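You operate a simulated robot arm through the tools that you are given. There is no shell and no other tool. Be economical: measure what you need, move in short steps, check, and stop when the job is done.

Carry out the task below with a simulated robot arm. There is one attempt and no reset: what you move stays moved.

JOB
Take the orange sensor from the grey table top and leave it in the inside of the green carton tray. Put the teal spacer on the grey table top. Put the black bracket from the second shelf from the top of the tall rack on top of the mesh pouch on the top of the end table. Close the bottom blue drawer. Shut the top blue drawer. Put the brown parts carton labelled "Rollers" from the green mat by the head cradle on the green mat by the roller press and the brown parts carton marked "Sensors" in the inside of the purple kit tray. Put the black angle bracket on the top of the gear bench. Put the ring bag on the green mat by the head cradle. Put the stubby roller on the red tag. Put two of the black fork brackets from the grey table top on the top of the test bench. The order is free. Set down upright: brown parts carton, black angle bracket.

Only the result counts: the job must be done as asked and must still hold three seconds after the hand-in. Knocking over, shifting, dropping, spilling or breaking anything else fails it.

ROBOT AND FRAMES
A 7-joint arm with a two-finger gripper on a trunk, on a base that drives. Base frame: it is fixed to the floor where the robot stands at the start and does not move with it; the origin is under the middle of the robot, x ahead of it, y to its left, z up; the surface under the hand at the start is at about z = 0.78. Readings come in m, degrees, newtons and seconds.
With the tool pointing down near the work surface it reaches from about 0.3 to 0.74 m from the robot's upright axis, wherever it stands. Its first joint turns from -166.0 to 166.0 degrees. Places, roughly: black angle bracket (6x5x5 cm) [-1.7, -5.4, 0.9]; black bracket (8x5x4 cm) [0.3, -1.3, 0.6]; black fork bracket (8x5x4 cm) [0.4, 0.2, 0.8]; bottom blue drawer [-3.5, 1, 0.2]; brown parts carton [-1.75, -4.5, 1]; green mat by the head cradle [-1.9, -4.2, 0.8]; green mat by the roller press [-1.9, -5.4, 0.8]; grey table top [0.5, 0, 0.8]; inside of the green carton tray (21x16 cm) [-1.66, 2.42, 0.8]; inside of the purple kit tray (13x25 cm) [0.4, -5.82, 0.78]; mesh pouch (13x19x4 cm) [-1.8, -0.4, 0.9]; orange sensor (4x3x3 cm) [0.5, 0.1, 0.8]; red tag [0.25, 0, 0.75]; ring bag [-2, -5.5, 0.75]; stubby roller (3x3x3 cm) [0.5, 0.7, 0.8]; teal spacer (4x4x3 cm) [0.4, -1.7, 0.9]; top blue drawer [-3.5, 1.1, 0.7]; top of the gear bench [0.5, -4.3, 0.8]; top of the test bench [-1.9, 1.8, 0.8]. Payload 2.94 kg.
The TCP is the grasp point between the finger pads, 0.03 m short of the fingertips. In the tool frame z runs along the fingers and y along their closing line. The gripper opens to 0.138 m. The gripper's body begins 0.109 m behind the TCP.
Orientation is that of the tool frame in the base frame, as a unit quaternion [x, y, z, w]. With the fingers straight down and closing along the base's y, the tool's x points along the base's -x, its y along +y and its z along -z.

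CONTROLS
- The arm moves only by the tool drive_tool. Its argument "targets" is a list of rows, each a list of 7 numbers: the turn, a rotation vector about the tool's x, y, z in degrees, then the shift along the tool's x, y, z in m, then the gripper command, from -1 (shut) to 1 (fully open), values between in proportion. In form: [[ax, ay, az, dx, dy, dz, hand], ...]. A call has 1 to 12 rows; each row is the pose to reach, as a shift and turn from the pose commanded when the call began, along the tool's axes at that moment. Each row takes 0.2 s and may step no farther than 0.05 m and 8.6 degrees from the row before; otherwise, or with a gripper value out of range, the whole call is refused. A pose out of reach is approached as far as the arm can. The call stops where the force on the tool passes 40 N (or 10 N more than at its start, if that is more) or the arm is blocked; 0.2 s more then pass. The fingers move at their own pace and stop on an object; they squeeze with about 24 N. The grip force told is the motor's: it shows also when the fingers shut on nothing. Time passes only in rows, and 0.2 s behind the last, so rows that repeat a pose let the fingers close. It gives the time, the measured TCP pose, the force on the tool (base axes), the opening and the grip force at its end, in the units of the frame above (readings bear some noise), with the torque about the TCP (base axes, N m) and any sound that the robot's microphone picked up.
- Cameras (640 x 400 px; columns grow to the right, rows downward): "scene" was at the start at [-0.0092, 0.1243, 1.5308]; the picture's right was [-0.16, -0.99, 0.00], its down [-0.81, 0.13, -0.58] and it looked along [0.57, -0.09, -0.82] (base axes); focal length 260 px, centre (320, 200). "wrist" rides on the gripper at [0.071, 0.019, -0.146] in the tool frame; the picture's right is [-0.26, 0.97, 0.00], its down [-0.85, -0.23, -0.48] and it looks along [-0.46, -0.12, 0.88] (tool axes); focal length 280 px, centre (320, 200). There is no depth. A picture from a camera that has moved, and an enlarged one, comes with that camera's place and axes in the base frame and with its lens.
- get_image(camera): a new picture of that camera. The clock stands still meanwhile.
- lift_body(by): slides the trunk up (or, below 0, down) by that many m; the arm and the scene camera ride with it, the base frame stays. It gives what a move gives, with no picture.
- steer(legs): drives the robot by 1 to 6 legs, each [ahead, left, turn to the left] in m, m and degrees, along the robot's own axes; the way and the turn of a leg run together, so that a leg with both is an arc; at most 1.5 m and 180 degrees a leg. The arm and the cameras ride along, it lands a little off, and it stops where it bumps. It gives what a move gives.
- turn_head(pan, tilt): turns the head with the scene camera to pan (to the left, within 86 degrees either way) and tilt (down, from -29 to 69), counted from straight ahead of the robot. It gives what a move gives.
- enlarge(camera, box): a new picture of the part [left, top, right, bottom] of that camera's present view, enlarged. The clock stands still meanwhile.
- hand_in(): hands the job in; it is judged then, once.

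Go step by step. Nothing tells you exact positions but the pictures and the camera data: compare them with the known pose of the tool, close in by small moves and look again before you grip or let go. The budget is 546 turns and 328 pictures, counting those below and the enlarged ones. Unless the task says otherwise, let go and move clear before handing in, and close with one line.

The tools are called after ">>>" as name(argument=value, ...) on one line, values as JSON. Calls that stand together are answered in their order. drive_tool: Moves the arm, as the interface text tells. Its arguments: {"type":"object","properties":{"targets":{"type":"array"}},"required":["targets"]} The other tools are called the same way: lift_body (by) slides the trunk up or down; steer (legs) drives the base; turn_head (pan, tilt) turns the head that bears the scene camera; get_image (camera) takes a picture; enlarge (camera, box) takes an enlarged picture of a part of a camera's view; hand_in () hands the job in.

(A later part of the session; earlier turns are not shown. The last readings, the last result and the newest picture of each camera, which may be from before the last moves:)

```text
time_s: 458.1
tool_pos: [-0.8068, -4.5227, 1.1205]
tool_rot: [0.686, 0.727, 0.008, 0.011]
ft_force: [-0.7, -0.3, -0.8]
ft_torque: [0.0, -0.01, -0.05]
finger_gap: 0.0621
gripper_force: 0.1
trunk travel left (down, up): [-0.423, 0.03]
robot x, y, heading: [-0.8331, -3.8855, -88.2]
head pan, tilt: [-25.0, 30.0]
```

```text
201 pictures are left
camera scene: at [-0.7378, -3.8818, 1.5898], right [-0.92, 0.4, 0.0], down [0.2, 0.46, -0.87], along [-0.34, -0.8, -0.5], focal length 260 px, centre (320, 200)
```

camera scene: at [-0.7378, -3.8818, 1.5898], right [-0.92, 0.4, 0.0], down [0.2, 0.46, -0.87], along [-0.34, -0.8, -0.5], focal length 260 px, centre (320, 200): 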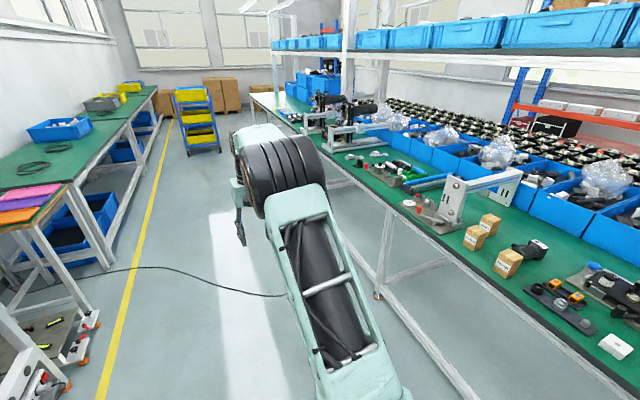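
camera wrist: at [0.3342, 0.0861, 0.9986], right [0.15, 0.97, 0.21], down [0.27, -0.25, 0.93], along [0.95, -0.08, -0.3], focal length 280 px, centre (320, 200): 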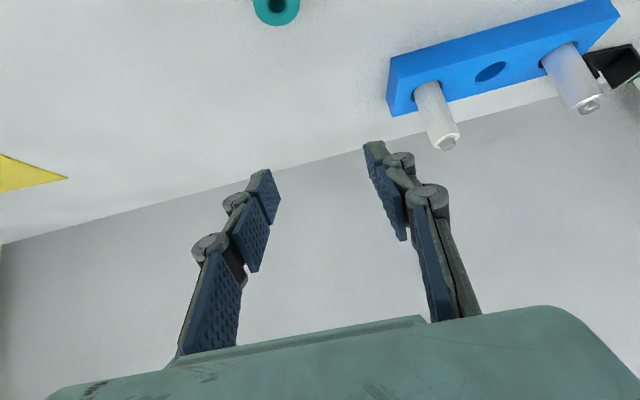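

>>> turn_head(pan=-70, tilt=35)

>>> enlarge(camera="scene", box=[220, 120, 440, 257])

>>> enlarge(camera="scene", box=[255, 155, 335, 215])

>>> enlarge(camera="scene", box=[50, 90, 270, 227])

```text
time_s: 459.2
tool_pos: [-0.8062, -4.5222, 1.1214]
tool_rot: [0.687, 0.727, 0.009, 0.012]
ft_force: [-0.7, 0.2, -1.0]
ft_torque: [0.02, 0.01, -0.04]
finger_gap: 0.0622
gripper_force: 0.1
trunk travel left (down, up): [-0.423, 0.03]
robot x, y, heading: [-0.8332, -3.8828, -88.5]
head pan, tilt: [-70.0, 35.0]
```

```text
2.91 times, centred on (330, 188) of scene
camera zoom: at [-0.7837, -3.8315, 1.582], right [-0.37, 0.93, 0.0], down [0.53, 0.21, -0.82], along [-0.76, -0.3, -0.57], focal length 757 px, centre (291, 234)
```

zoom: 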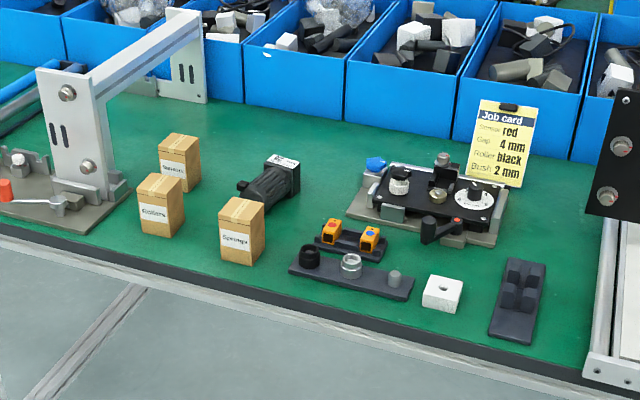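

```text
6.67 times, centred on (295, 185) of scene
camera zoom: at [-0.7837, -3.8315, 1.582], right [-0.37, 0.93, 0.0], down [0.53, 0.21, -0.82], along [-0.76, -0.3, -0.57], focal length 1734 px, centre (487, 300)
```

zoom: 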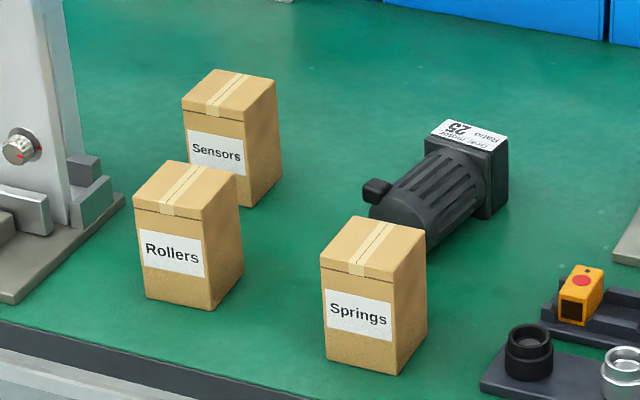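

```text
2.91 times, centred on (160, 158) of scene
camera zoom: at [-0.7837, -3.8315, 1.582], right [-0.37, 0.93, 0.0], down [0.53, 0.21, -0.82], along [-0.76, -0.3, -0.57], focal length 757 px, centre (786, 321)
```

zoom: 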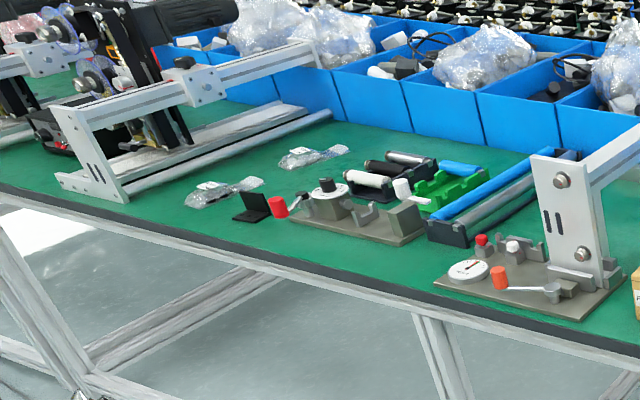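

Three cartons: Rollers (-1.76, -4.48), Sensors (-1.92, -4.54), Springs. I'll face the bench at y≈-4.45.

>>> steer(legs=[[0.57, 0, 0], [0, 0, -91.5]])

>>> turn_head(pan=0, tilt=40)

>>> get_image(camera="scene")

>>> get_image(camera="wrist")

```text
time_s: 466.4
tool_pos: [-1.4537, -4.4605, 1.1211]
tool_rot: [1.0, 0.018, -0.002, 0.014]
ft_force: [-0.2, 0.1, 0.5]
ft_torque: [0.03, 0.03, 0.02]
finger_gap: 0.0622
gripper_force: 0.1
trunk travel left (down, up): [-0.423, 0.03]
robot x, y, heading: [-0.8149, -4.4486, -179.5]
head pan, tilt: [-70.0, 35.0]
```

```text
time_s: 467.8
tool_pos: [-1.4544, -4.4597, 1.1195]
tool_rot: [1.0, 0.019, -0.003, 0.014]
ft_force: [0.0, 0.5, -0.2]
ft_torque: [0.03, 0.0, 0.0]
finger_gap: 0.0623
gripper_force: 0.1
trunk travel left (down, up): [-0.423, 0.03]
robot x, y, heading: [-0.8177, -4.4441, -179.1]
head pan, tilt: [0.0, 40.0]
```

```text
197 pictures are left
camera scene: at [-0.8199, -4.5793, 1.5744], right [-0.01, 1.0, 0.0], down [0.64, 0.01, -0.77], along [-0.77, -0.01, -0.64], focal length 260 px, centre (320, 200)
```

scene: 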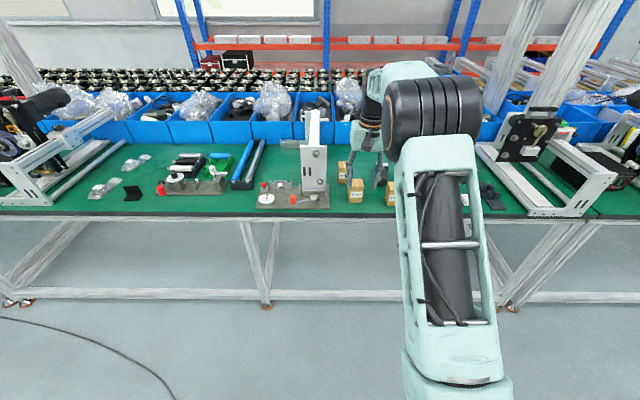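

```text
196 pictures are left
camera wrist: at [-1.3838, -4.4727, 1.2651], right [-0.23, -0.97, 0.03], down [-0.85, 0.21, 0.47], along [-0.47, 0.08, -0.88], focal length 280 px, centre (320, 200)
```

wrist: 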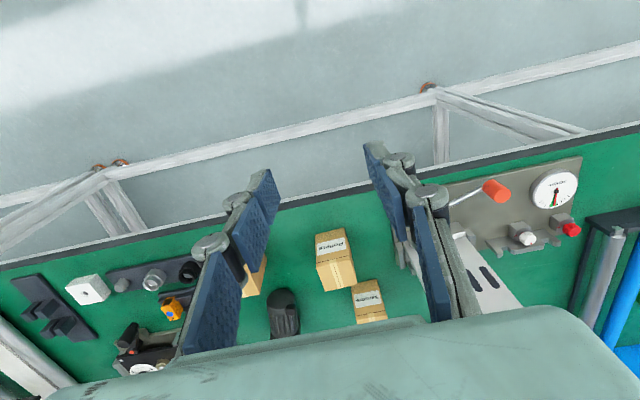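

Bench top here is about z 0.83. Drive closer, straighten the tool, and align over the Rollers carton (-1.72, -4.436).

>>> steer(legs=[[0.28, 0, -0.9]])

>>> drive_tool(targets=[[1.6, 0, 1, 0, 0, 0.02, 0.2], [1.6, 0, 2.2, 0, 0, 0.04, 0.3]])

>>> get_image(camera="wrist")

```text
time_s: 469.7
tool_pos: [-1.7367, -4.4506, 1.1204]
tool_rot: [1.0, 0.01, -0.003, 0.014]
ft_force: [0.6, 1.3, -0.6]
ft_torque: [-0.02, -0.06, 0.02]
finger_gap: 0.0624
gripper_force: 0.0
trunk travel left (down, up): [-0.423, 0.03]
robot x, y, heading: [-1.0953, -4.4452, 179.7]
head pan, tilt: [0.0, 40.0]
```

```text
time_s: 470.3
tool_pos: [-1.7362, -4.4512, 1.0796]
tool_rot: [1.0, -0.01, -0.003, 0.0]
ft_force: [-0.2, -0.1, -0.4]
ft_torque: [0.01, -0.01, 0.0]
finger_gap: 0.0896
gripper_force: 0.2
trunk travel left (down, up): [-0.423, 0.03]
robot x, y, heading: [-1.0979, -4.4444, 179.8]
head pan, tilt: [0.0, 40.0]
```

```text
195 pictures are left
camera wrist: at [-1.665, -4.4725, 1.2252], right [-0.28, -0.96, 0.0], down [-0.84, 0.25, 0.48], along [-0.46, 0.13, -0.88], focal length 280 px, centre (320, 200)
```

wrist: 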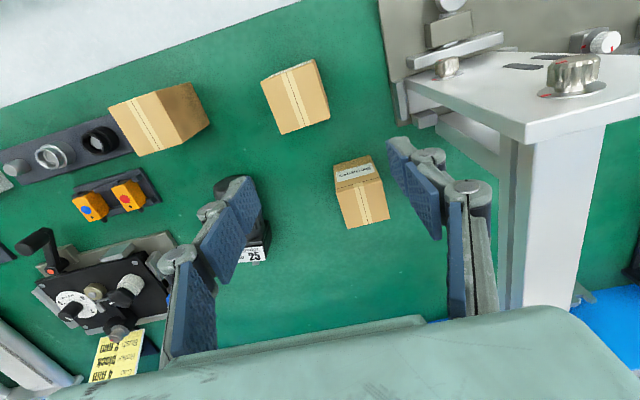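

>>> drive_tool(targets=[[0, 0, -4.5, 0.035, -0.017, 0.03, 0.3], [0, 0, -4.5, 0.035, -0.017, 0.07, 0.3], [0, 0, -4.5, 0.035, -0.017, 0.11, 0.3]])

>>> get_image(camera="wrist")

```text
time_s: 471.1
tool_pos: [-1.7008, -4.436, 0.9691]
tool_rot: [1.0, 0.03, -0.003, 0.0]
ft_force: [0.3, -0.2, 0.3]
ft_torque: [0.04, -0.03, 0.01]
finger_gap: 0.0896
gripper_force: 0.0
trunk travel left (down, up): [-0.423, 0.03]
robot x, y, heading: [-1.0987, -4.4492, 179.7]
head pan, tilt: [0.0, 40.0]
```

```text
194 pictures are left
camera wrist: at [-1.6298, -4.4507, 1.1131], right [-0.2, -0.98, 0.0], down [-0.86, 0.18, 0.48], along [-0.47, 0.1, -0.88], focal length 280 px, centre (320, 200)
```

wrist: 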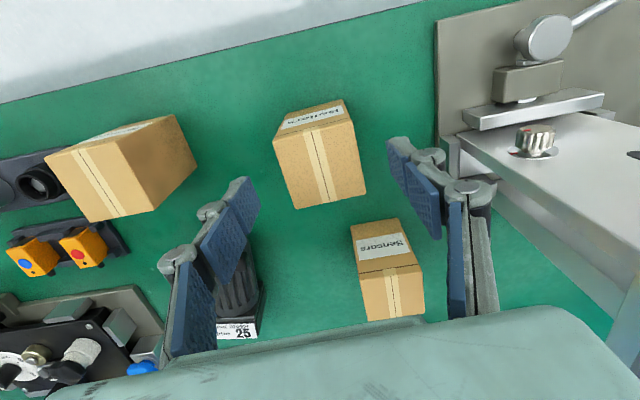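

>>> drive_tool(targets=[[0, 0, 5, -0.006, 0, 0.03, 0.3], [0, 0, 5, -0.006, 0, 0.055, 0.3]])

>>> get_image(camera="wrist")

```text
time_s: 471.7
tool_pos: [-1.7077, -4.4352, 0.9149]
tool_rot: [1.0, -0.014, -0.004, 0.0]
ft_force: [-0.4, 0.0, -0.3]
ft_torque: [0.01, -0.01, 0.0]
finger_gap: 0.0897
gripper_force: 0.1
trunk travel left (down, up): [-0.423, 0.03]
robot x, y, heading: [-1.0987, -4.4473, 179.9]
head pan, tilt: [0.0, 40.0]
```

```text
193 pictures are left
camera wrist: at [-1.6381, -4.4569, 1.0588], right [-0.29, -0.96, 0.0], down [-0.84, 0.25, 0.48], along [-0.46, 0.14, -0.88], focal length 280 px, centre (320, 200)
```

wrist: 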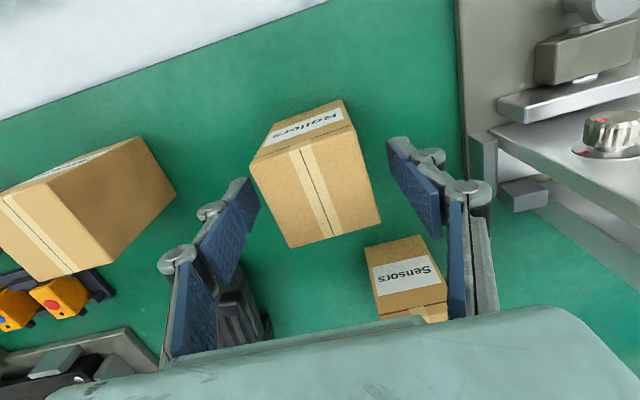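

>>> drive_tool(targets=[[0, 0, -1, 0, 0, 0.015, 0.3], [0, 0, -1, 0, 0, 0.032, 0.3], [0, 0, -1, 0, 0, 0.032, 0], [0, 0, -1, 0, 0, 0.032, -0.3], [0, 0, -1, 0, 0, 0.032, -0.6], [0, 0, -1, 0, 0, 0.032, -0.6]])

>>> get_image(camera="wrist")

```text
time_s: 473.1
tool_pos: [-1.7092, -4.4353, 0.8842]
tool_rot: [1.0, -0.005, -0.004, 0.0]
ft_force: [0.0, 0.9, 2.9]
ft_torque: [0.03, -0.01, 0.06]
finger_gap: 0.0562
gripper_force: 24.0
trunk travel left (down, up): [-0.423, 0.03]
robot x, y, heading: [-1.0953, -4.447, 179.5]
head pan, tilt: [0.0, 40.0]
```

```text
192 pictures are left
camera wrist: at [-1.6384, -4.4566, 1.0272], right [-0.27, -0.96, 0.0], down [-0.84, 0.24, 0.48], along [-0.46, 0.13, -0.88], focal length 280 px, centre (320, 200)
```

wrist: 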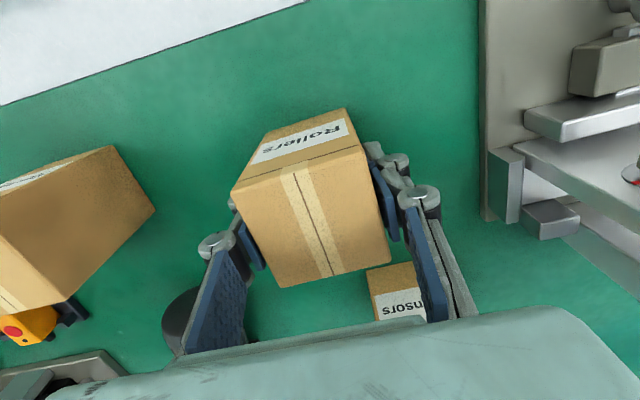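

Rollers carton held. Lift, back off and strafe to the roller press area.

>>> drive_tool(targets=[[0, 0, 0, 0, 0, -0.02, -1], [0, 0, 0, 0, 0, -0.06, -1], [0, 0, 0, 0, 0, -0.1, -1], [0, 0, 0, 0, 0, -0.145, -1], [0, 0, 0, 0, 0, -0.19, -1]])

>>> steer(legs=[[-0.3, 0, 0], [0, 0.95, 0]])

>>> get_image(camera="scene")

>>> get_image(camera="wrist")

```text
time_s: 474.3
tool_pos: [-1.7075, -4.4364, 1.074]
tool_rot: [1.0, -0.004, -0.003, 0.001]
ft_force: [0.0, 0.2, -1.6]
ft_torque: [-0.01, 0.0, 0.01]
finger_gap: 0.0552
gripper_force: 23.8
trunk travel left (down, up): [-0.423, 0.03]
robot x, y, heading: [-1.0999, -4.4439, 179.8]
head pan, tilt: [0.0, 40.0]
```

```text
time_s: 484.7
tool_pos: [-1.4042, -5.4053, 1.073]
tool_rot: [1.0, 0.004, -0.003, 0.0]
ft_force: [0.3, 0.0, -1.0]
ft_torque: [0.02, 0.03, -0.01]
finger_gap: 0.0553
gripper_force: 24.6
trunk travel left (down, up): [-0.423, 0.03]
robot x, y, heading: [-0.7928, -5.4062, -179.1]
head pan, tilt: [0.0, 40.0]
```

```text
191 pictures are left
camera scene: at [-0.7962, -5.5383, 1.5744], right [-0.01, 1.0, 0.0], down [0.64, 0.01, -0.77], along [-0.77, -0.01, -0.64], focal length 260 px, centre (320, 200)
```

scene: 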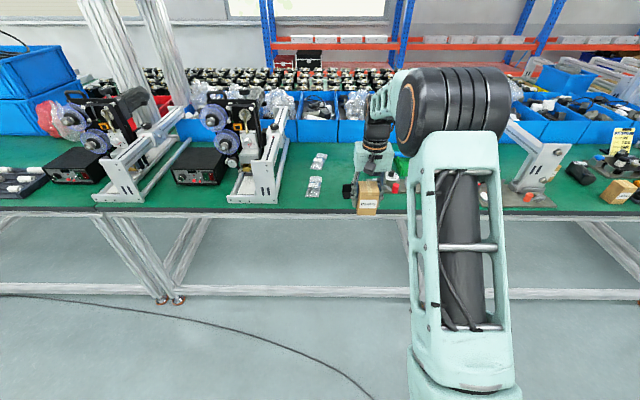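

```text
190 pictures are left
camera wrist: at [-1.3332, -5.4245, 1.2176], right [-0.25, -0.97, 0.0], down [-0.85, 0.22, 0.48], along [-0.47, 0.12, -0.88], focal length 280 px, centre (320, 200)
```

wrist: 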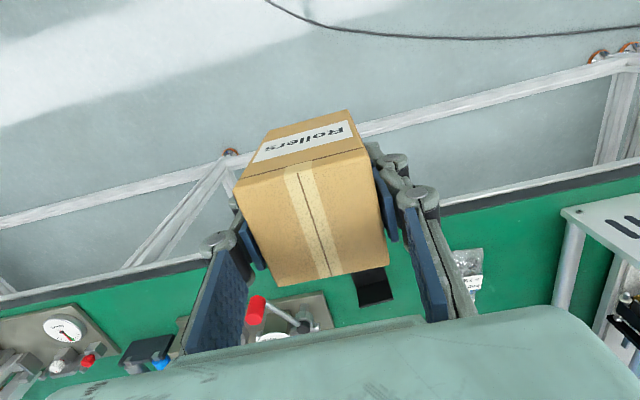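

>>> enlarge(camera="scene", box=[220, 130, 380, 230])

>>> enlarge(camera="scene", box=[295, 145, 345, 205])

```text
4.00 times, centred on (300, 180) of scene
camera zoom: at [-0.7962, -5.5383, 1.5744], right [-0.01, 1.0, 0.0], down [0.64, 0.01, -0.77], along [-0.77, -0.01, -0.64], focal length 1040 px, centre (400, 280)
```

zoom: 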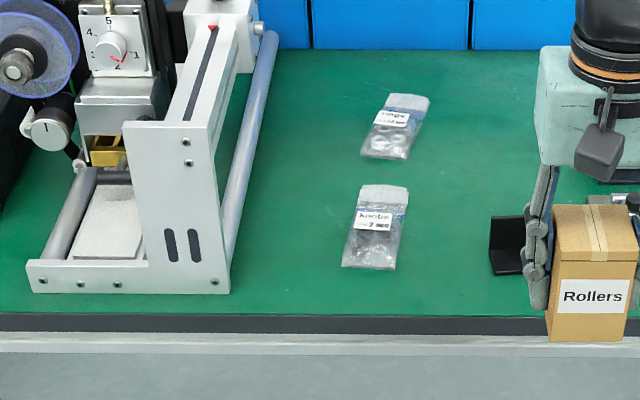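

```text
6.67 times, centred on (320, 175) of scene
camera zoom: at [-0.7962, -5.5383, 1.5744], right [-0.01, 1.0, 0.0], down [0.64, 0.01, -0.77], along [-0.77, -0.01, -0.64], focal length 1734 px, centre (320, 367)
```

zoom: 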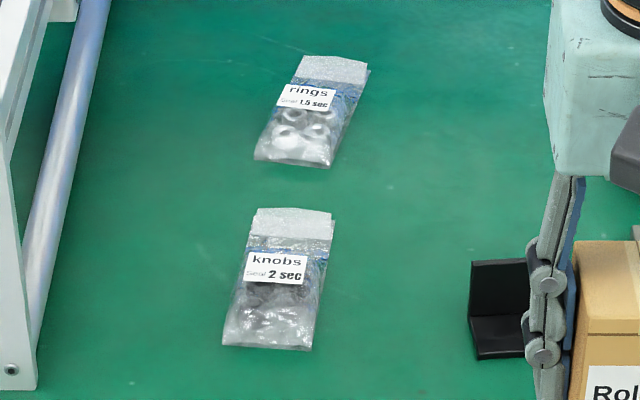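

The far bag reads "rings" at (-2.01, -5.56). I'll set the Rollers carton on free mat near (-1.91, -5.46).

>>> steer(legs=[[0.4, 0.055, -0.9]])

>>> get_image(camera="wrist")

>>> get_image(camera="scene")

```text
time_s: 487.2
tool_pos: [-1.8036, -5.4502, 1.0729]
tool_rot: [1.0, -0.006, -0.003, 0.0]
ft_force: [-0.5, -0.6, -1.6]
ft_torque: [-0.02, -0.02, -0.04]
finger_gap: 0.0552
gripper_force: 24.1
trunk travel left (down, up): [-0.423, 0.03]
robot x, y, heading: [-1.1943, -5.4606, 179.3]
head pan, tilt: [0.0, 40.0]
```

```text
187 pictures are left
camera wrist: at [-1.7343, -5.4695, 1.2175], right [-0.27, -0.96, 0.0], down [-0.84, 0.24, 0.48], along [-0.46, 0.13, -0.88], focal length 280 px, centre (320, 200)
```

wrist: 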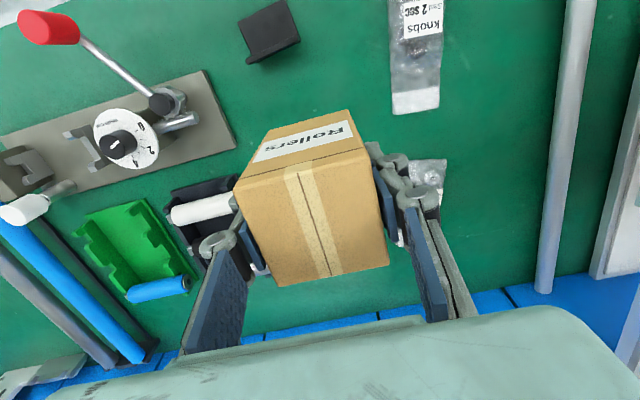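

```text
186 pictures are left
camera scene: at [-1.1998, -5.5939, 1.5744], right [0.01, 1.0, 0.0], down [0.64, 0.0, -0.77], along [-0.77, 0.01, -0.64], focal length 260 px, centre (320, 200)
```

scene: 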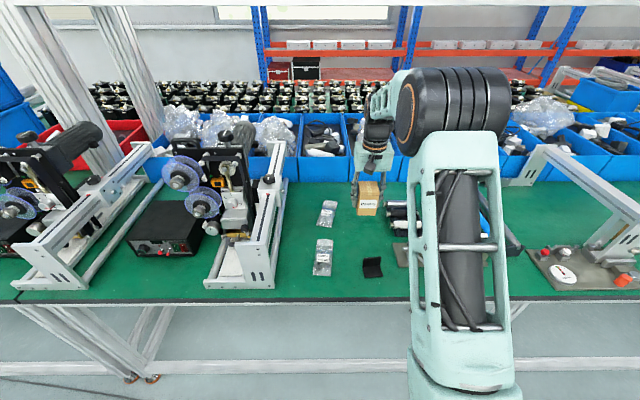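

>>> drive_tool(targets=[[0, 0, 0, -0.03, -0.005, 0.03, -1], [0, 0, 0, -0.056, -0.01, 0.07, -1], [0, 0, 0, -0.056, -0.01, 0.11, -1], [0, 0, 0, -0.056, -0.01, 0.15, -1], [0, 0, 0, -0.056, -0.01, 0.17, -1]])

>>> get_image(camera="wrist")

```text
time_s: 488.4
tool_pos: [-1.8604, -5.439, 0.9016]
tool_rot: [1.0, -0.005, -0.003, 0.0]
ft_force: [-1.4, 0.5, -2.0]
ft_torque: [-0.01, 0.01, 0.02]
finger_gap: 0.0556
gripper_force: 24.3
trunk travel left (down, up): [-0.423, 0.03]
robot x, y, heading: [-1.1957, -5.4615, 179.6]
head pan, tilt: [0.0, 40.0]
```

```text
185 pictures are left
camera wrist: at [-1.7897, -5.4596, 1.0466], right [-0.27, -0.96, 0.0], down [-0.84, 0.24, 0.48], along [-0.46, 0.13, -0.88], focal length 280 px, centre (320, 200)
```

wrist: 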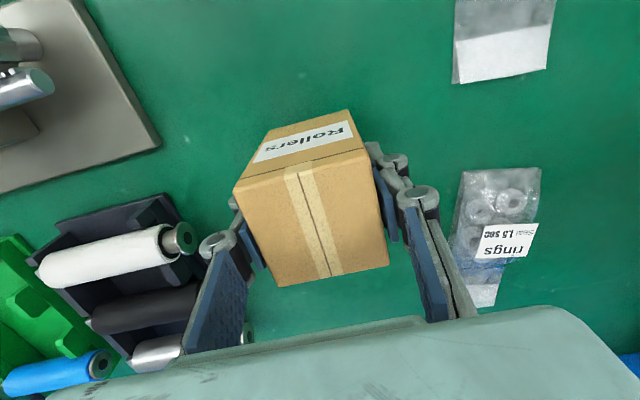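

>>> drive_tool(targets=[[0, 0, 0, 0, 0, 0.006, -1], [0, 0, 0, 0, 0, 0.01, -1], [0, 0, 0, 0, 0, 0.013, -1], [0, 0, 0, 0, 0, 0.016, -1], [0, 0, 0, 0, 0, 0.019, -1]])

```text
time_s: 489.6
tool_pos: [-1.8615, -5.4381, 0.8861]
tool_rot: [1.0, -0.006, -0.003, 0.0]
ft_force: [-0.5, 0.0, -1.9]
ft_torque: [0.0, 0.01, 0.0]
finger_gap: 0.0553
gripper_force: 23.6
trunk travel left (down, up): [-0.423, 0.03]
robot x, y, heading: [-1.1883, -5.4578, 179.6]
head pan, tilt: [0.0, 40.0]
```

>>> drive_tool(targets=[[0, 0, 0, 0, 0, 0.002, -1], [0, 0, 0, 0, 0, 0.004, -1], [0, 0, 0, 0, 0, 0.004, -1]])

```text
time_s: 490.4
tool_pos: [-1.8608, -5.4392, 0.8833]
tool_rot: [1.0, -0.005, -0.004, 0.0]
ft_force: [4.1, -0.2, 14.3]
ft_torque: [0.09, -0.66, 0.04]
finger_gap: 0.0554
gripper_force: 24.2
trunk travel left (down, up): [-0.423, 0.03]
robot x, y, heading: [-1.195, -5.4622, 179.7]
head pan, tilt: [0.0, 40.0]
```

Contact. Release gently and rise.

>>> drive_tool(targets=[[0, 0, 0, 0, 0, -0.001, -0.1], [0, 0, 0, 0, 0, -0.001, 0.05], [0, 0, 0, 0, 0, -0.001, 0.1], [0, 0, 0, 0, 0, -0.04, 0.1], [0, 0, 0, 0, 0, -0.085, 0.1], [0, 0, 0, 0, 0, -0.13, 0.1], [0, 0, 0, 0.02, 0, -0.17, 0.1]])

>>> get_image(camera="wrist")

```text
time_s: 492.0
tool_pos: [-1.84, -5.4389, 1.0525]
tool_rot: [1.0, -0.005, -0.004, 0.0]
ft_force: [0.9, 0.4, 0.7]
ft_torque: [-0.03, 0.02, 0.01]
finger_gap: 0.076
gripper_force: 0.1
trunk travel left (down, up): [-0.423, 0.03]
robot x, y, heading: [-1.1909, -5.4595, 179.5]
head pan, tilt: [0.0, 40.0]
```

```text
184 pictures are left
camera wrist: at [-1.7699, -5.4588, 1.1964], right [-0.27, -0.96, 0.0], down [-0.84, 0.24, 0.48], along [-0.46, 0.13, -0.88], focal length 280 px, centre (320, 200)
```

wrist: 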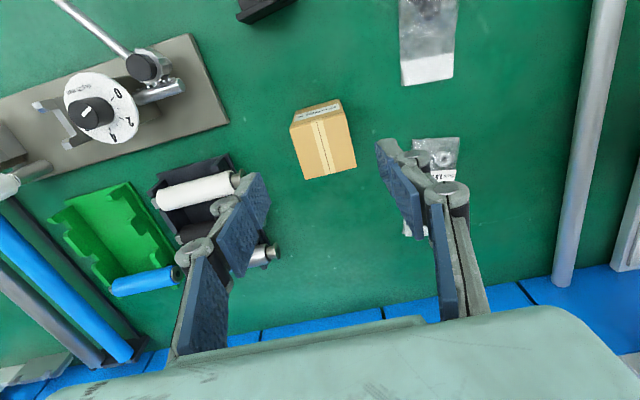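

Rollers carton is set. Now the rings bag: move in a little and align the fingers across it.

>>> steer(legs=[[0.08, 0.02, 0]])

>>> drive_tool(targets=[[0, 0, 6.4, -0.01, 0.04, 0, 0.1], [0, 0, 12.9, -0.02, 0.08, 0, 0.1], [0, 0, 19.3, -0.03, 0.115, 0.02, 0.1]])

>>> get_image(camera="wrist")

```text
time_s: 493.1
tool_pos: [-1.9237, -5.459, 1.0506]
tool_rot: [1.0, -0.004, -0.003, 0.001]
ft_force: [0.1, -0.1, -0.5]
ft_torque: [-0.02, -0.03, 0.0]
finger_gap: 0.0758
gripper_force: 0.1
trunk travel left (down, up): [-0.423, 0.03]
robot x, y, heading: [-1.2747, -5.4778, 179.8]
head pan, tilt: [0.0, 40.0]
```

```text
time_s: 493.9
tool_pos: [-1.9533, -5.5752, 1.0332]
tool_rot: [0.985, -0.173, -0.003, 0.001]
ft_force: [0.4, 0.3, -0.5]
ft_torque: [0.0, 0.0, 0.01]
finger_gap: 0.0759
gripper_force: 0.2
trunk travel left (down, up): [-0.423, 0.03]
robot x, y, heading: [-1.2747, -5.4756, 179.4]
head pan, tilt: [0.0, 40.0]
```

```text
183 pictures are left
camera wrist: at [-1.8935, -5.6183, 1.1762], right [-0.57, -0.82, 0.0], down [-0.72, 0.51, 0.48], along [-0.39, 0.27, -0.88], focal length 280 px, centre (320, 200)
```

wrist: 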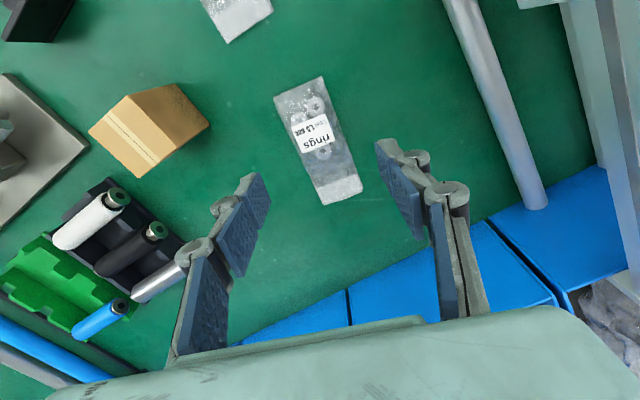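

>>> drive_tool(targets=[[0, 0, 0, -0.006, -0.007, 0.04, 0.1], [0, 0, 0, -0.006, -0.007, 0.08, 0.1], [0, 0, 0, -0.006, -0.007, 0.12, 0.1], [0, 0, 0, -0.006, -0.007, 0.145, 0.1]])

>>> get_image(camera="wrist")

```text
time_s: 494.9
tool_pos: [-1.9586, -5.5642, 0.8851]
tool_rot: [0.985, -0.172, -0.003, 0.001]
ft_force: [0.2, 0.2, -1.0]
ft_torque: [0.0, -0.02, -0.01]
finger_gap: 0.0759
gripper_force: 0.1
trunk travel left (down, up): [-0.423, 0.03]
robot x, y, heading: [-1.2719, -5.4755, 179.4]
head pan, tilt: [0.0, 40.0]
```

```text
182 pictures are left
camera wrist: at [-1.898, -5.6074, 1.0291], right [-0.57, -0.82, 0.0], down [-0.72, 0.5, 0.48], along [-0.39, 0.27, -0.88], focal length 280 px, centre (320, 200)
```

wrist: 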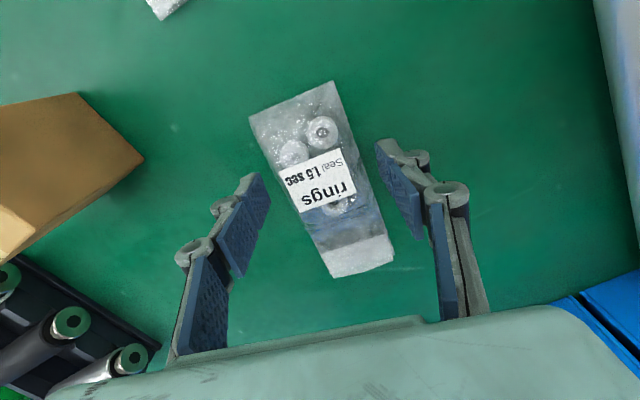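

>>> drive_tool(targets=[[0, 0, -5, 0.005, 0, 0.005, 0.3], [0, 0, -5, 0.005, 0, 0.012, 0.3], [0, 0, -5, 0.005, 0, 0.018, 0.3], [0, 0, -5, 0.005, 0, 0.022, 0.3]])

>>> get_image(camera="wrist")

```text
time_s: 495.9
tool_pos: [-1.9527, -5.5667, 0.8649]
tool_rot: [0.992, -0.129, -0.003, 0.0]
ft_force: [-0.8, -0.7, 1.1]
ft_torque: [0.04, -0.01, 0.0]
finger_gap: 0.0902
gripper_force: 0.2
trunk travel left (down, up): [-0.423, 0.03]
robot x, y, heading: [-1.2727, -5.4817, 179.5]
head pan, tilt: [0.0, 40.0]
```

```text
181 pictures are left
camera wrist: at [-1.8901, -5.6043, 1.0092], right [-0.5, -0.87, 0.0], down [-0.76, 0.44, 0.48], along [-0.42, 0.24, -0.88], focal length 280 px, centre (320, 200)
```

wrist: 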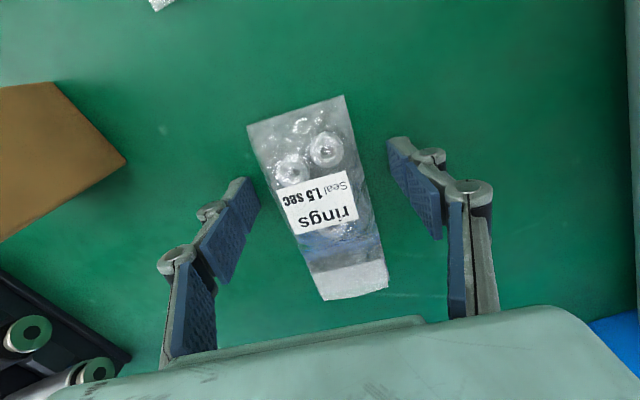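

>>> drive_tool(targets=[[0, 0, 0, 0, 0, 0.003, 0.1], [0, 0, 0, 0, 0, 0.003, -0.2], [0, 0, 0, 0, 0, 0.003, -0.6], [0, 0, 0, 0, 0, 0.003, -1], [0, 0, 0, 0, 0, 0.003, -1], [0, 0, 0, 0, 0, 0.003, -1]])

>>> get_image(camera="wrist")

```text
time_s: 496.7
tool_pos: [-1.955, -5.5633, 0.8691]
tool_rot: [0.992, -0.129, -0.009, -0.001]
ft_force: [9.8, 1.9, 18.9]
ft_torque: [0.14, -0.5, 0.09]
finger_gap: 0.0592
gripper_force: 23.9
trunk travel left (down, up): [-0.423, 0.03]
robot x, y, heading: [-1.2708, -5.4775, 179.6]
head pan, tilt: [0.0, 40.0]
stopped in row 4: the force on the tool passed its limit at 41 N (the readings are from after the stop); the commanded pose is now the measured one
```

```text
180 pictures are left
camera wrist: at [-1.8902, -5.6002, 1.0125], right [-0.5, -0.87, 0.0], down [-0.75, 0.44, 0.49], along [-0.42, 0.24, -0.87], focal length 280 px, centre (320, 200)
```

wrist: 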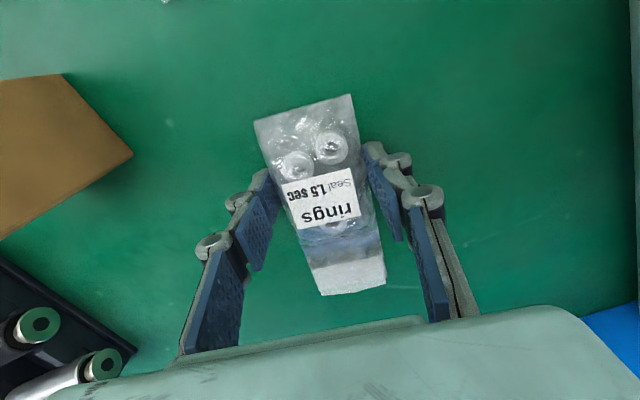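

>>> drive_tool(targets=[[0, 0, 0, 0, 0, 0, -1], [0, 0, 0, 0, 0, -0.01, -1], [0, 0, 0, 0, 0, -0.04, -1], [0, 0, 0, 0, 0, -0.08, -1], [0, 0, 0, 0, 0, -0.12, -1], [0, 0, 0, 0, 0, -0.16, -1]])

>>> get_image(camera="wrist")

```text
time_s: 498.1
tool_pos: [-1.9533, -5.5626, 1.0226]
tool_rot: [0.992, -0.13, -0.006, -0.002]
ft_force: [0.0, -0.5, -0.8]
ft_torque: [0.0, 0.01, -0.03]
finger_gap: 0.0589
gripper_force: 23.9
trunk travel left (down, up): [-0.423, 0.03]
robot x, y, heading: [-1.272, -5.4819, 179.5]
head pan, tilt: [0.0, 40.0]
```

```text
179 pictures are left
camera wrist: at [-1.8897, -5.6007, 1.1669], right [-0.5, -0.87, 0.0], down [-0.76, 0.44, 0.49], along [-0.42, 0.24, -0.87], focal length 280 px, centre (320, 200)
```

wrist: 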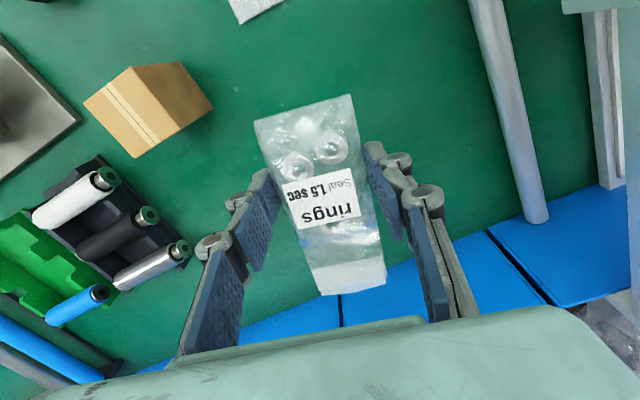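

Bag held. Take it to the spot freed by the Rollers carton on the head cradle mat.

>>> steer(legs=[[-0.45, 0, 0.4], [0, -1.13, 0], [0.2, 0, 0]])

>>> get_image(camera="wrist")

```text
time_s: 511.8
tool_pos: [-1.7129, -4.4293, 1.0219]
tool_rot: [0.992, -0.126, -0.006, -0.001]
ft_force: [0.1, 0.5, -0.7]
ft_torque: [0.04, -0.03, 0.02]
finger_gap: 0.0588
gripper_force: 24.2
trunk travel left (down, up): [-0.423, 0.03]
robot x, y, heading: [-1.0331, -4.3394, -179.9]
head pan, tilt: [0.0, 40.0]
```

```text
178 pictures are left
camera wrist: at [-1.6483, -4.4667, 1.1659], right [-0.49, -0.87, 0.0], down [-0.76, 0.43, 0.49], along [-0.42, 0.24, -0.87], focal length 280 px, centre (320, 200)
```

wrist: 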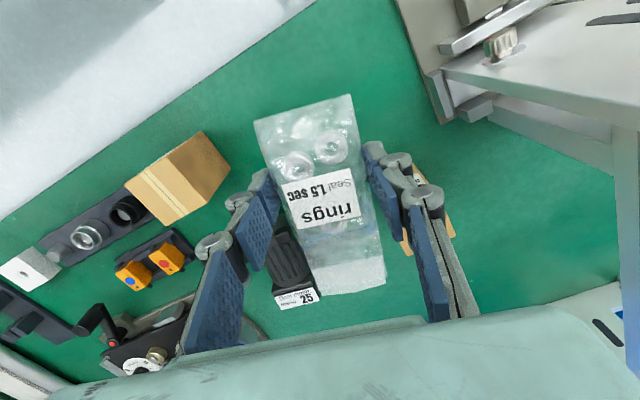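

>>> drive_tool(targets=[[0, 0, 0, 0, 0, 0.04, -1], [0, 0, 0, 0, 0, 0.08, -1], [0, 0, 0, 0, 0, 0.12, -1], [0, 0, 0, 0, 0, 0.14, -1], [0, 0, 0, 0, 0, 0.146, -1], [0, 0, 0, 0, 0, 0.151, -1], [0, 0, 0, 0, 0, 0.155, -1], [0, 0, 0, 0, 0, 0.158, -1]])

>>> get_image(camera="wrist")

```text
time_s: 513.6
tool_pos: [-1.7132, -4.4289, 0.869]
tool_rot: [0.992, -0.126, -0.008, -0.001]
ft_force: [2.4, 1.2, 14.8]
ft_torque: [0.15, -0.33, -0.03]
finger_gap: 0.0586
gripper_force: 24.3
trunk travel left (down, up): [-0.423, 0.03]
robot x, y, heading: [-1.034, -4.3382, -179.8]
head pan, tilt: [0.0, 40.0]
```

```text
177 pictures are left
camera wrist: at [-1.6484, -4.4662, 1.0124], right [-0.49, -0.87, 0.01], down [-0.76, 0.43, 0.49], along [-0.43, 0.24, -0.87], focal length 280 px, centre (320, 200)
```

wrist: 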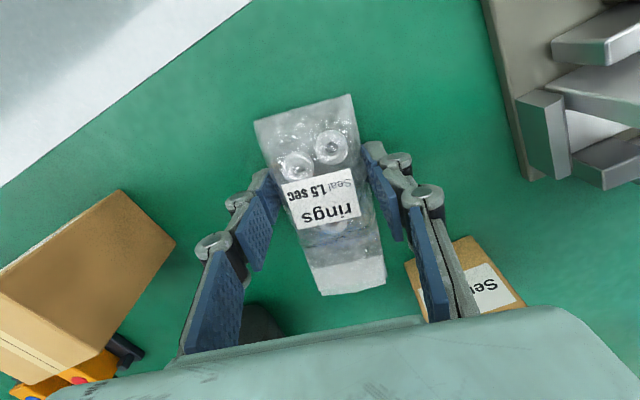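

>>> drive_tool(targets=[[0, 0, 0, 0, 0, -0.003, -0.1], [0, 0, 0, 0, 0, -0.003, 0.1], [0, 0, 0, 0, 0, -0.003, 0.2], [0, 0, 0, 0, 0, -0.02, 0.2], [0, 0, 0, 0, 0, -0.06, 0.2], [0, 0, 0, 0, 0, -0.105, 0.2], [0, 0, 0, 0, 0, -0.15, 0.2], [0, 0, 0, 0, 0, -0.19, 0.2]])

>>> get_image(camera="wrist")

```text
time_s: 515.4
tool_pos: [-1.7122, -4.4325, 1.0539]
tool_rot: [0.992, -0.127, -0.005, -0.002]
ft_force: [0.1, 0.3, -0.2]
ft_torque: [0.03, 0.01, -0.01]
finger_gap: 0.0827
gripper_force: 0.0
trunk travel left (down, up): [-0.423, 0.03]
robot x, y, heading: [-1.0343, -4.3381, -179.9]
head pan, tilt: [0.0, 40.0]
```

```text
176 pictures are left
camera wrist: at [-1.6468, -4.4693, 1.1975], right [-0.49, -0.87, 0.0], down [-0.76, 0.43, 0.49], along [-0.42, 0.24, -0.87], focal length 280 px, centre (320, 200)
```

wrist: 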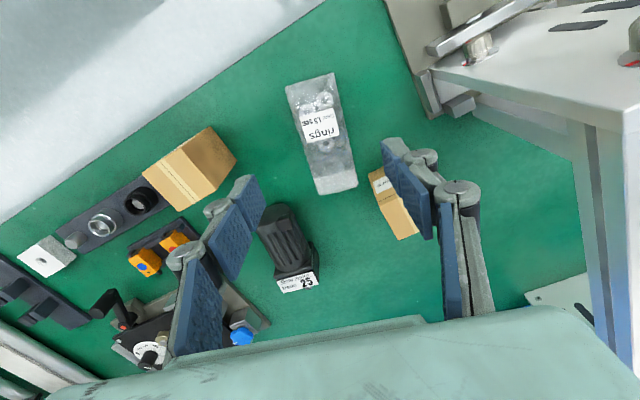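

Bag is placed. Next the Sensors carton near (-1.86, -4.48).

>>> steer(legs=[[0.15, 0, 0]])

>>> drive_tool(targets=[[0, 0, -7.3, 0, 0.02, 0, 0.2], [0, 0, -14.6, 0.008, 0.045, 0, 0.2]])

>>> get_image(camera="wrist")

```text
time_s: 516.8
tool_pos: [-1.8615, -4.4334, 1.0533]
tool_rot: [0.992, -0.125, -0.005, -0.001]
ft_force: [0.1, 1.0, 0.3]
ft_torque: [0.01, 0.0, 0.0]
finger_gap: 0.0829
gripper_force: 0.1
trunk travel left (down, up): [-0.423, 0.03]
robot x, y, heading: [-1.1809, -4.3374, -179.8]
head pan, tilt: [0.0, 40.0]
```

```text
time_s: 517.4
tool_pos: [-1.8623, -4.4788, 1.0544]
tool_rot: [1.0, 0.003, -0.005, -0.003]
ft_force: [0.0, -0.2, -0.3]
ft_torque: [-0.02, -0.02, 0.0]
finger_gap: 0.0828
gripper_force: 0.0
trunk travel left (down, up): [-0.423, 0.03]
robot x, y, heading: [-1.1792, -4.3352, -180.1]
head pan, tilt: [0.0, 40.0]
```

```text
175 pictures are left
camera wrist: at [-1.792, -4.499, 1.1979], right [-0.26, -0.97, 0.0], down [-0.84, 0.22, 0.49], along [-0.47, 0.13, -0.87], focal length 280 px, centre (320, 200)
```

wrist: 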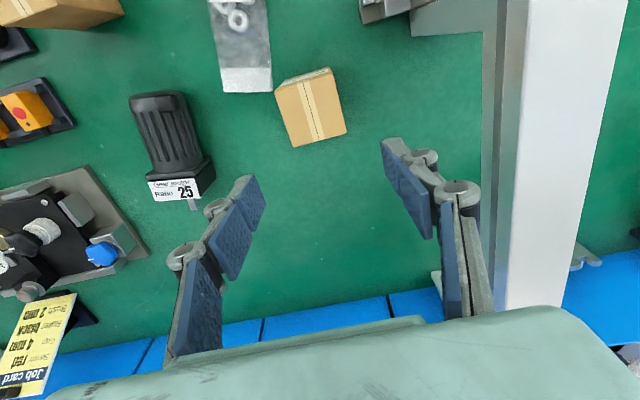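

>>> drive_tool(targets=[[0, 0, 0, 0.01, -0.004, 0.04, 0.25], [0, 0, 0, 0.02, -0.004, 0.08, 0.25], [0, 0, 0, 0.02, -0.004, 0.11, 0.25], [0, 0, 0, 0.02, -0.004, 0.135, 0.25]])

>>> get_image(camera="wrist")

```text
time_s: 518.4
tool_pos: [-1.8455, -4.4729, 0.9188]
tool_rot: [1.0, 0.002, -0.006, -0.003]
ft_force: [-0.8, -0.4, 0.6]
ft_torque: [0.01, 0.0, 0.0]
finger_gap: 0.0863
gripper_force: 0.0
trunk travel left (down, up): [-0.423, 0.03]
robot x, y, heading: [-1.181, -4.3425, -179.8]
head pan, tilt: [0.0, 40.0]
```

```text
174 pictures are left
camera wrist: at [-1.7739, -4.4927, 1.0625], right [-0.26, -0.97, 0.0], down [-0.84, 0.23, 0.49], along [-0.47, 0.13, -0.87], focal length 280 px, centre (320, 200)
```

wrist: 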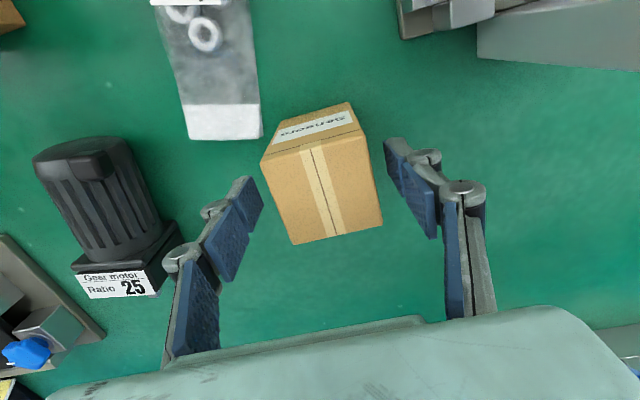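

>>> drive_tool(targets=[[0, 0, 0, -0.002, 0, 0.017, 0.25], [0, 0, 0, -0.002, 0, 0.034, 0.25], [0, 0, 0, -0.002, 0, 0.034, 0], [0, 0, 0, -0.002, 0, 0.034, -0.3], [0, 0, 0, -0.002, 0, 0.034, -1], [0, 0, 0, -0.002, 0, 0.034, -1], [0, 0, 0, -0.002, 0, 0.02, -1], [0, 0, 0, -0.002, 0, -0.02, -1], [0, 0, 0, -0.002, 0, -0.065, -1], [0, 0, 0, -0.002, 0, -0.11, -1], [0, 0, 0, -0.002, 0, -0.155, -1]])

>>> get_image(camera="wrist")

```text
time_s: 520.8
tool_pos: [-1.8452, -4.4745, 1.0726]
tool_rot: [1.0, 0.002, -0.005, -0.002]
ft_force: [0.2, 0.1, -2.2]
ft_torque: [0.02, 0.03, 0.01]
finger_gap: 0.0554
gripper_force: 24.2
trunk travel left (down, up): [-0.423, 0.03]
robot x, y, heading: [-1.1802, -4.3413, -179.9]
head pan, tilt: [0.0, 40.0]
```

```text
173 pictures are left
camera wrist: at [-1.774, -4.4949, 1.2157], right [-0.26, -0.97, 0.0], down [-0.84, 0.23, 0.49], along [-0.47, 0.13, -0.87], focal length 280 px, centre (320, 200)
```

wrist: 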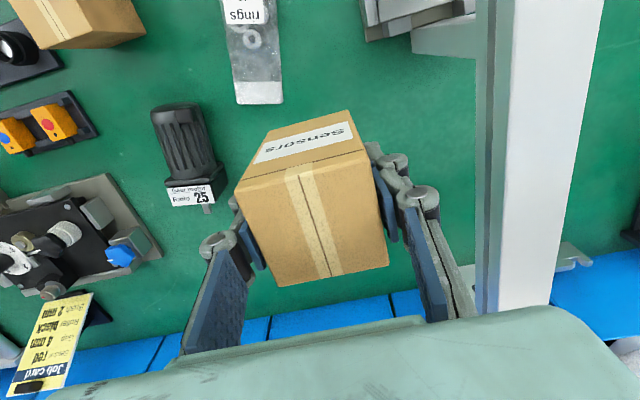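

Sensors carton held. Back off, turn to face the other side, and look for the purple kit tray.

>>> steer(legs=[[-0.4, 0, 0], [0, 0, 180], [0, -0.75, 0], [0, -0.6, 0]])

>>> turn_head(pan=0, tilt=35)

>>> get_image(camera="scene")

>>> get_image(camera="wrist")

```text
time_s: 542.5
tool_pos: [-0.1571, -5.5735, 1.072]
tool_rot: [0.015, 1.0, -0.002, 0.005]
ft_force: [0.7, 0.2, -1.5]
ft_torque: [-0.01, 0.02, 0.0]
finger_gap: 0.0549
gripper_force: 24.8
trunk travel left (down, up): [-0.423, 0.03]
robot x, y, heading: [-0.8255, -5.6818, -2.0]
head pan, tilt: [0.0, 40.0]
```

```text
time_s: 543.1
tool_pos: [-0.1572, -5.5732, 1.0706]
tool_rot: [0.016, 1.0, -0.001, 0.006]
ft_force: [0.6, 0.4, -0.5]
ft_torque: [-0.05, 0.0, -0.02]
finger_gap: 0.0553
gripper_force: 23.6
trunk travel left (down, up): [-0.423, 0.03]
robot x, y, heading: [-0.8305, -5.6872, -1.7]
head pan, tilt: [0.0, 35.0]
```

```text
172 pictures are left
camera scene: at [-0.8146, -5.5484, 1.5819], right [-0.03, -1.0, 0.0], down [-0.57, 0.02, -0.82], along [0.82, -0.03, -0.57], focal length 260 px, centre (320, 200)
```

scene: 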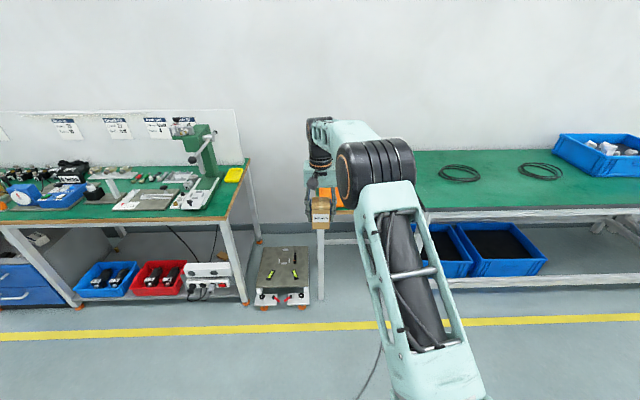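

```text
171 pictures are left
camera wrist: at [-0.2301, -5.5511, 1.2152], right [0.29, 0.96, 0.0], down [0.84, -0.26, 0.49], along [0.46, -0.14, -0.87], focal length 280 px, centre (320, 200)
```

wrist: 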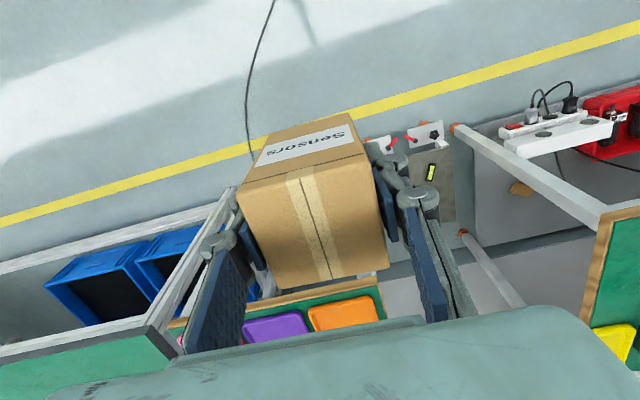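

>>> steer(legs=[[0.3, -0.265, 1.8]])

>>> get_image(camera="wrist")

>>> get_image(camera="scene")

```text
time_s: 546.0
tool_pos: [0.141, -5.8164, 1.0716]
tool_rot: [-0.003, 1.0, -0.002, 0.006]
ft_force: [0.9, 0.2, -2.2]
ft_torque: [0.0, 0.0, -0.02]
finger_gap: 0.0553
gripper_force: 23.7
trunk travel left (down, up): [-0.423, 0.03]
robot x, y, heading: [-0.5249, -5.9515, 0.1]
head pan, tilt: [0.0, 35.0]
```

```text
170 pictures are left
camera wrist: at [0.0678, -5.7975, 1.2152], right [0.26, 0.97, 0.0], down [0.84, -0.22, 0.49], along [0.47, -0.13, -0.87], focal length 280 px, centre (320, 200)
```

wrist: 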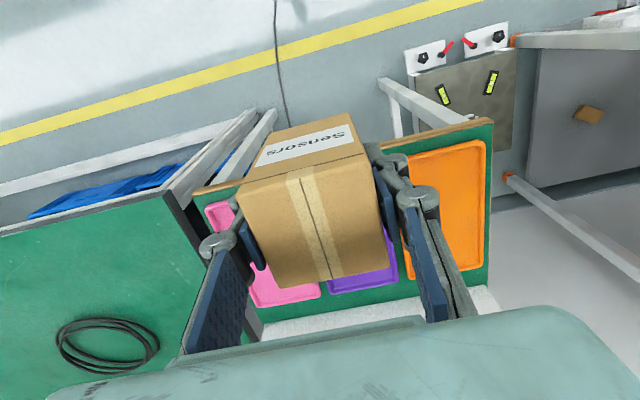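

```text
169 pictures are left
camera scene: at [-0.5163, -5.8165, 1.582], right [0.0, -1.0, 0.0], down [-0.57, 0.0, -0.82], along [0.82, 0.0, -0.57], focal length 260 px, centre (320, 200)
```

scene: 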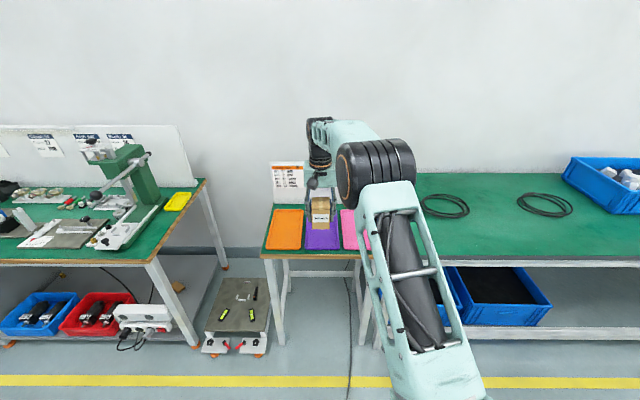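

>>> steer(legs=[[0.25, 0, 0]])

>>> drive_tool(targets=[[0, 0, 0, 0, -0.004, 0.04, -1], [0, 0, 0, 0, -0.004, 0.08, -1], [0, 0, 0, 0, -0.004, 0.11, -1]])

>>> get_image(camera="wrist")

>>> get_image(camera="scene")

```text
time_s: 547.9
tool_pos: [0.393, -5.8126, 1.071]
tool_rot: [-0.005, 1.0, -0.002, 0.006]
ft_force: [-0.6, 0.0, -1.9]
ft_torque: [-0.01, 0.01, 0.02]
finger_gap: 0.0554
gripper_force: 24.3
trunk travel left (down, up): [-0.423, 0.03]
robot x, y, heading: [-0.2727, -5.9551, 0.3]
head pan, tilt: [0.0, 35.0]
```

```text
time_s: 548.7
tool_pos: [0.393, -5.8168, 0.9608]
tool_rot: [-0.004, 1.0, -0.001, 0.005]
ft_force: [1.0, 0.4, -1.9]
ft_torque: [-0.01, -0.03, -0.03]
finger_gap: 0.0554
gripper_force: 24.3
trunk travel left (down, up): [-0.423, 0.03]
robot x, y, heading: [-0.2722, -5.9542, 0.4]
head pan, tilt: [0.0, 35.0]
```

```text
168 pictures are left
camera wrist: at [0.3195, -5.7986, 1.1036], right [0.25, 0.97, 0.0], down [0.85, -0.22, 0.49], along [0.47, -0.12, -0.87], focal length 280 px, centre (320, 200)
```

wrist: 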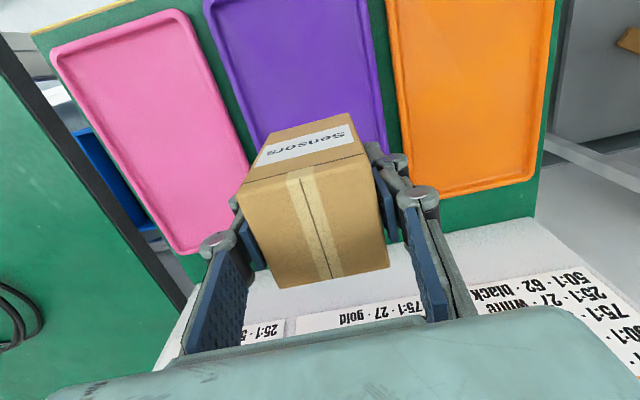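

```text
167 pictures are left
camera scene: at [-0.2655, -5.8148, 1.582], right [0.01, -1.0, 0.0], down [-0.57, 0.0, -0.82], along [0.82, 0.01, -0.57], focal length 260 px, centre (320, 200)
```

scene: 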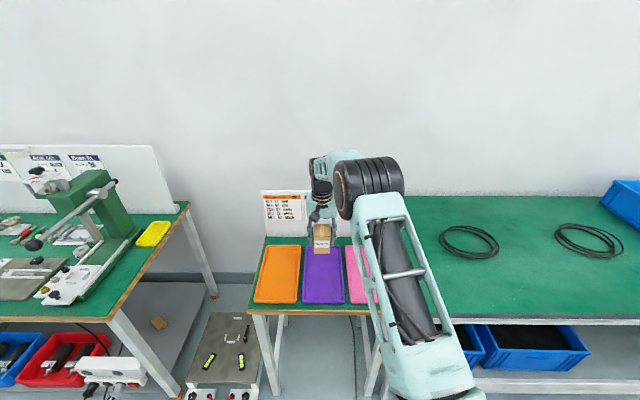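

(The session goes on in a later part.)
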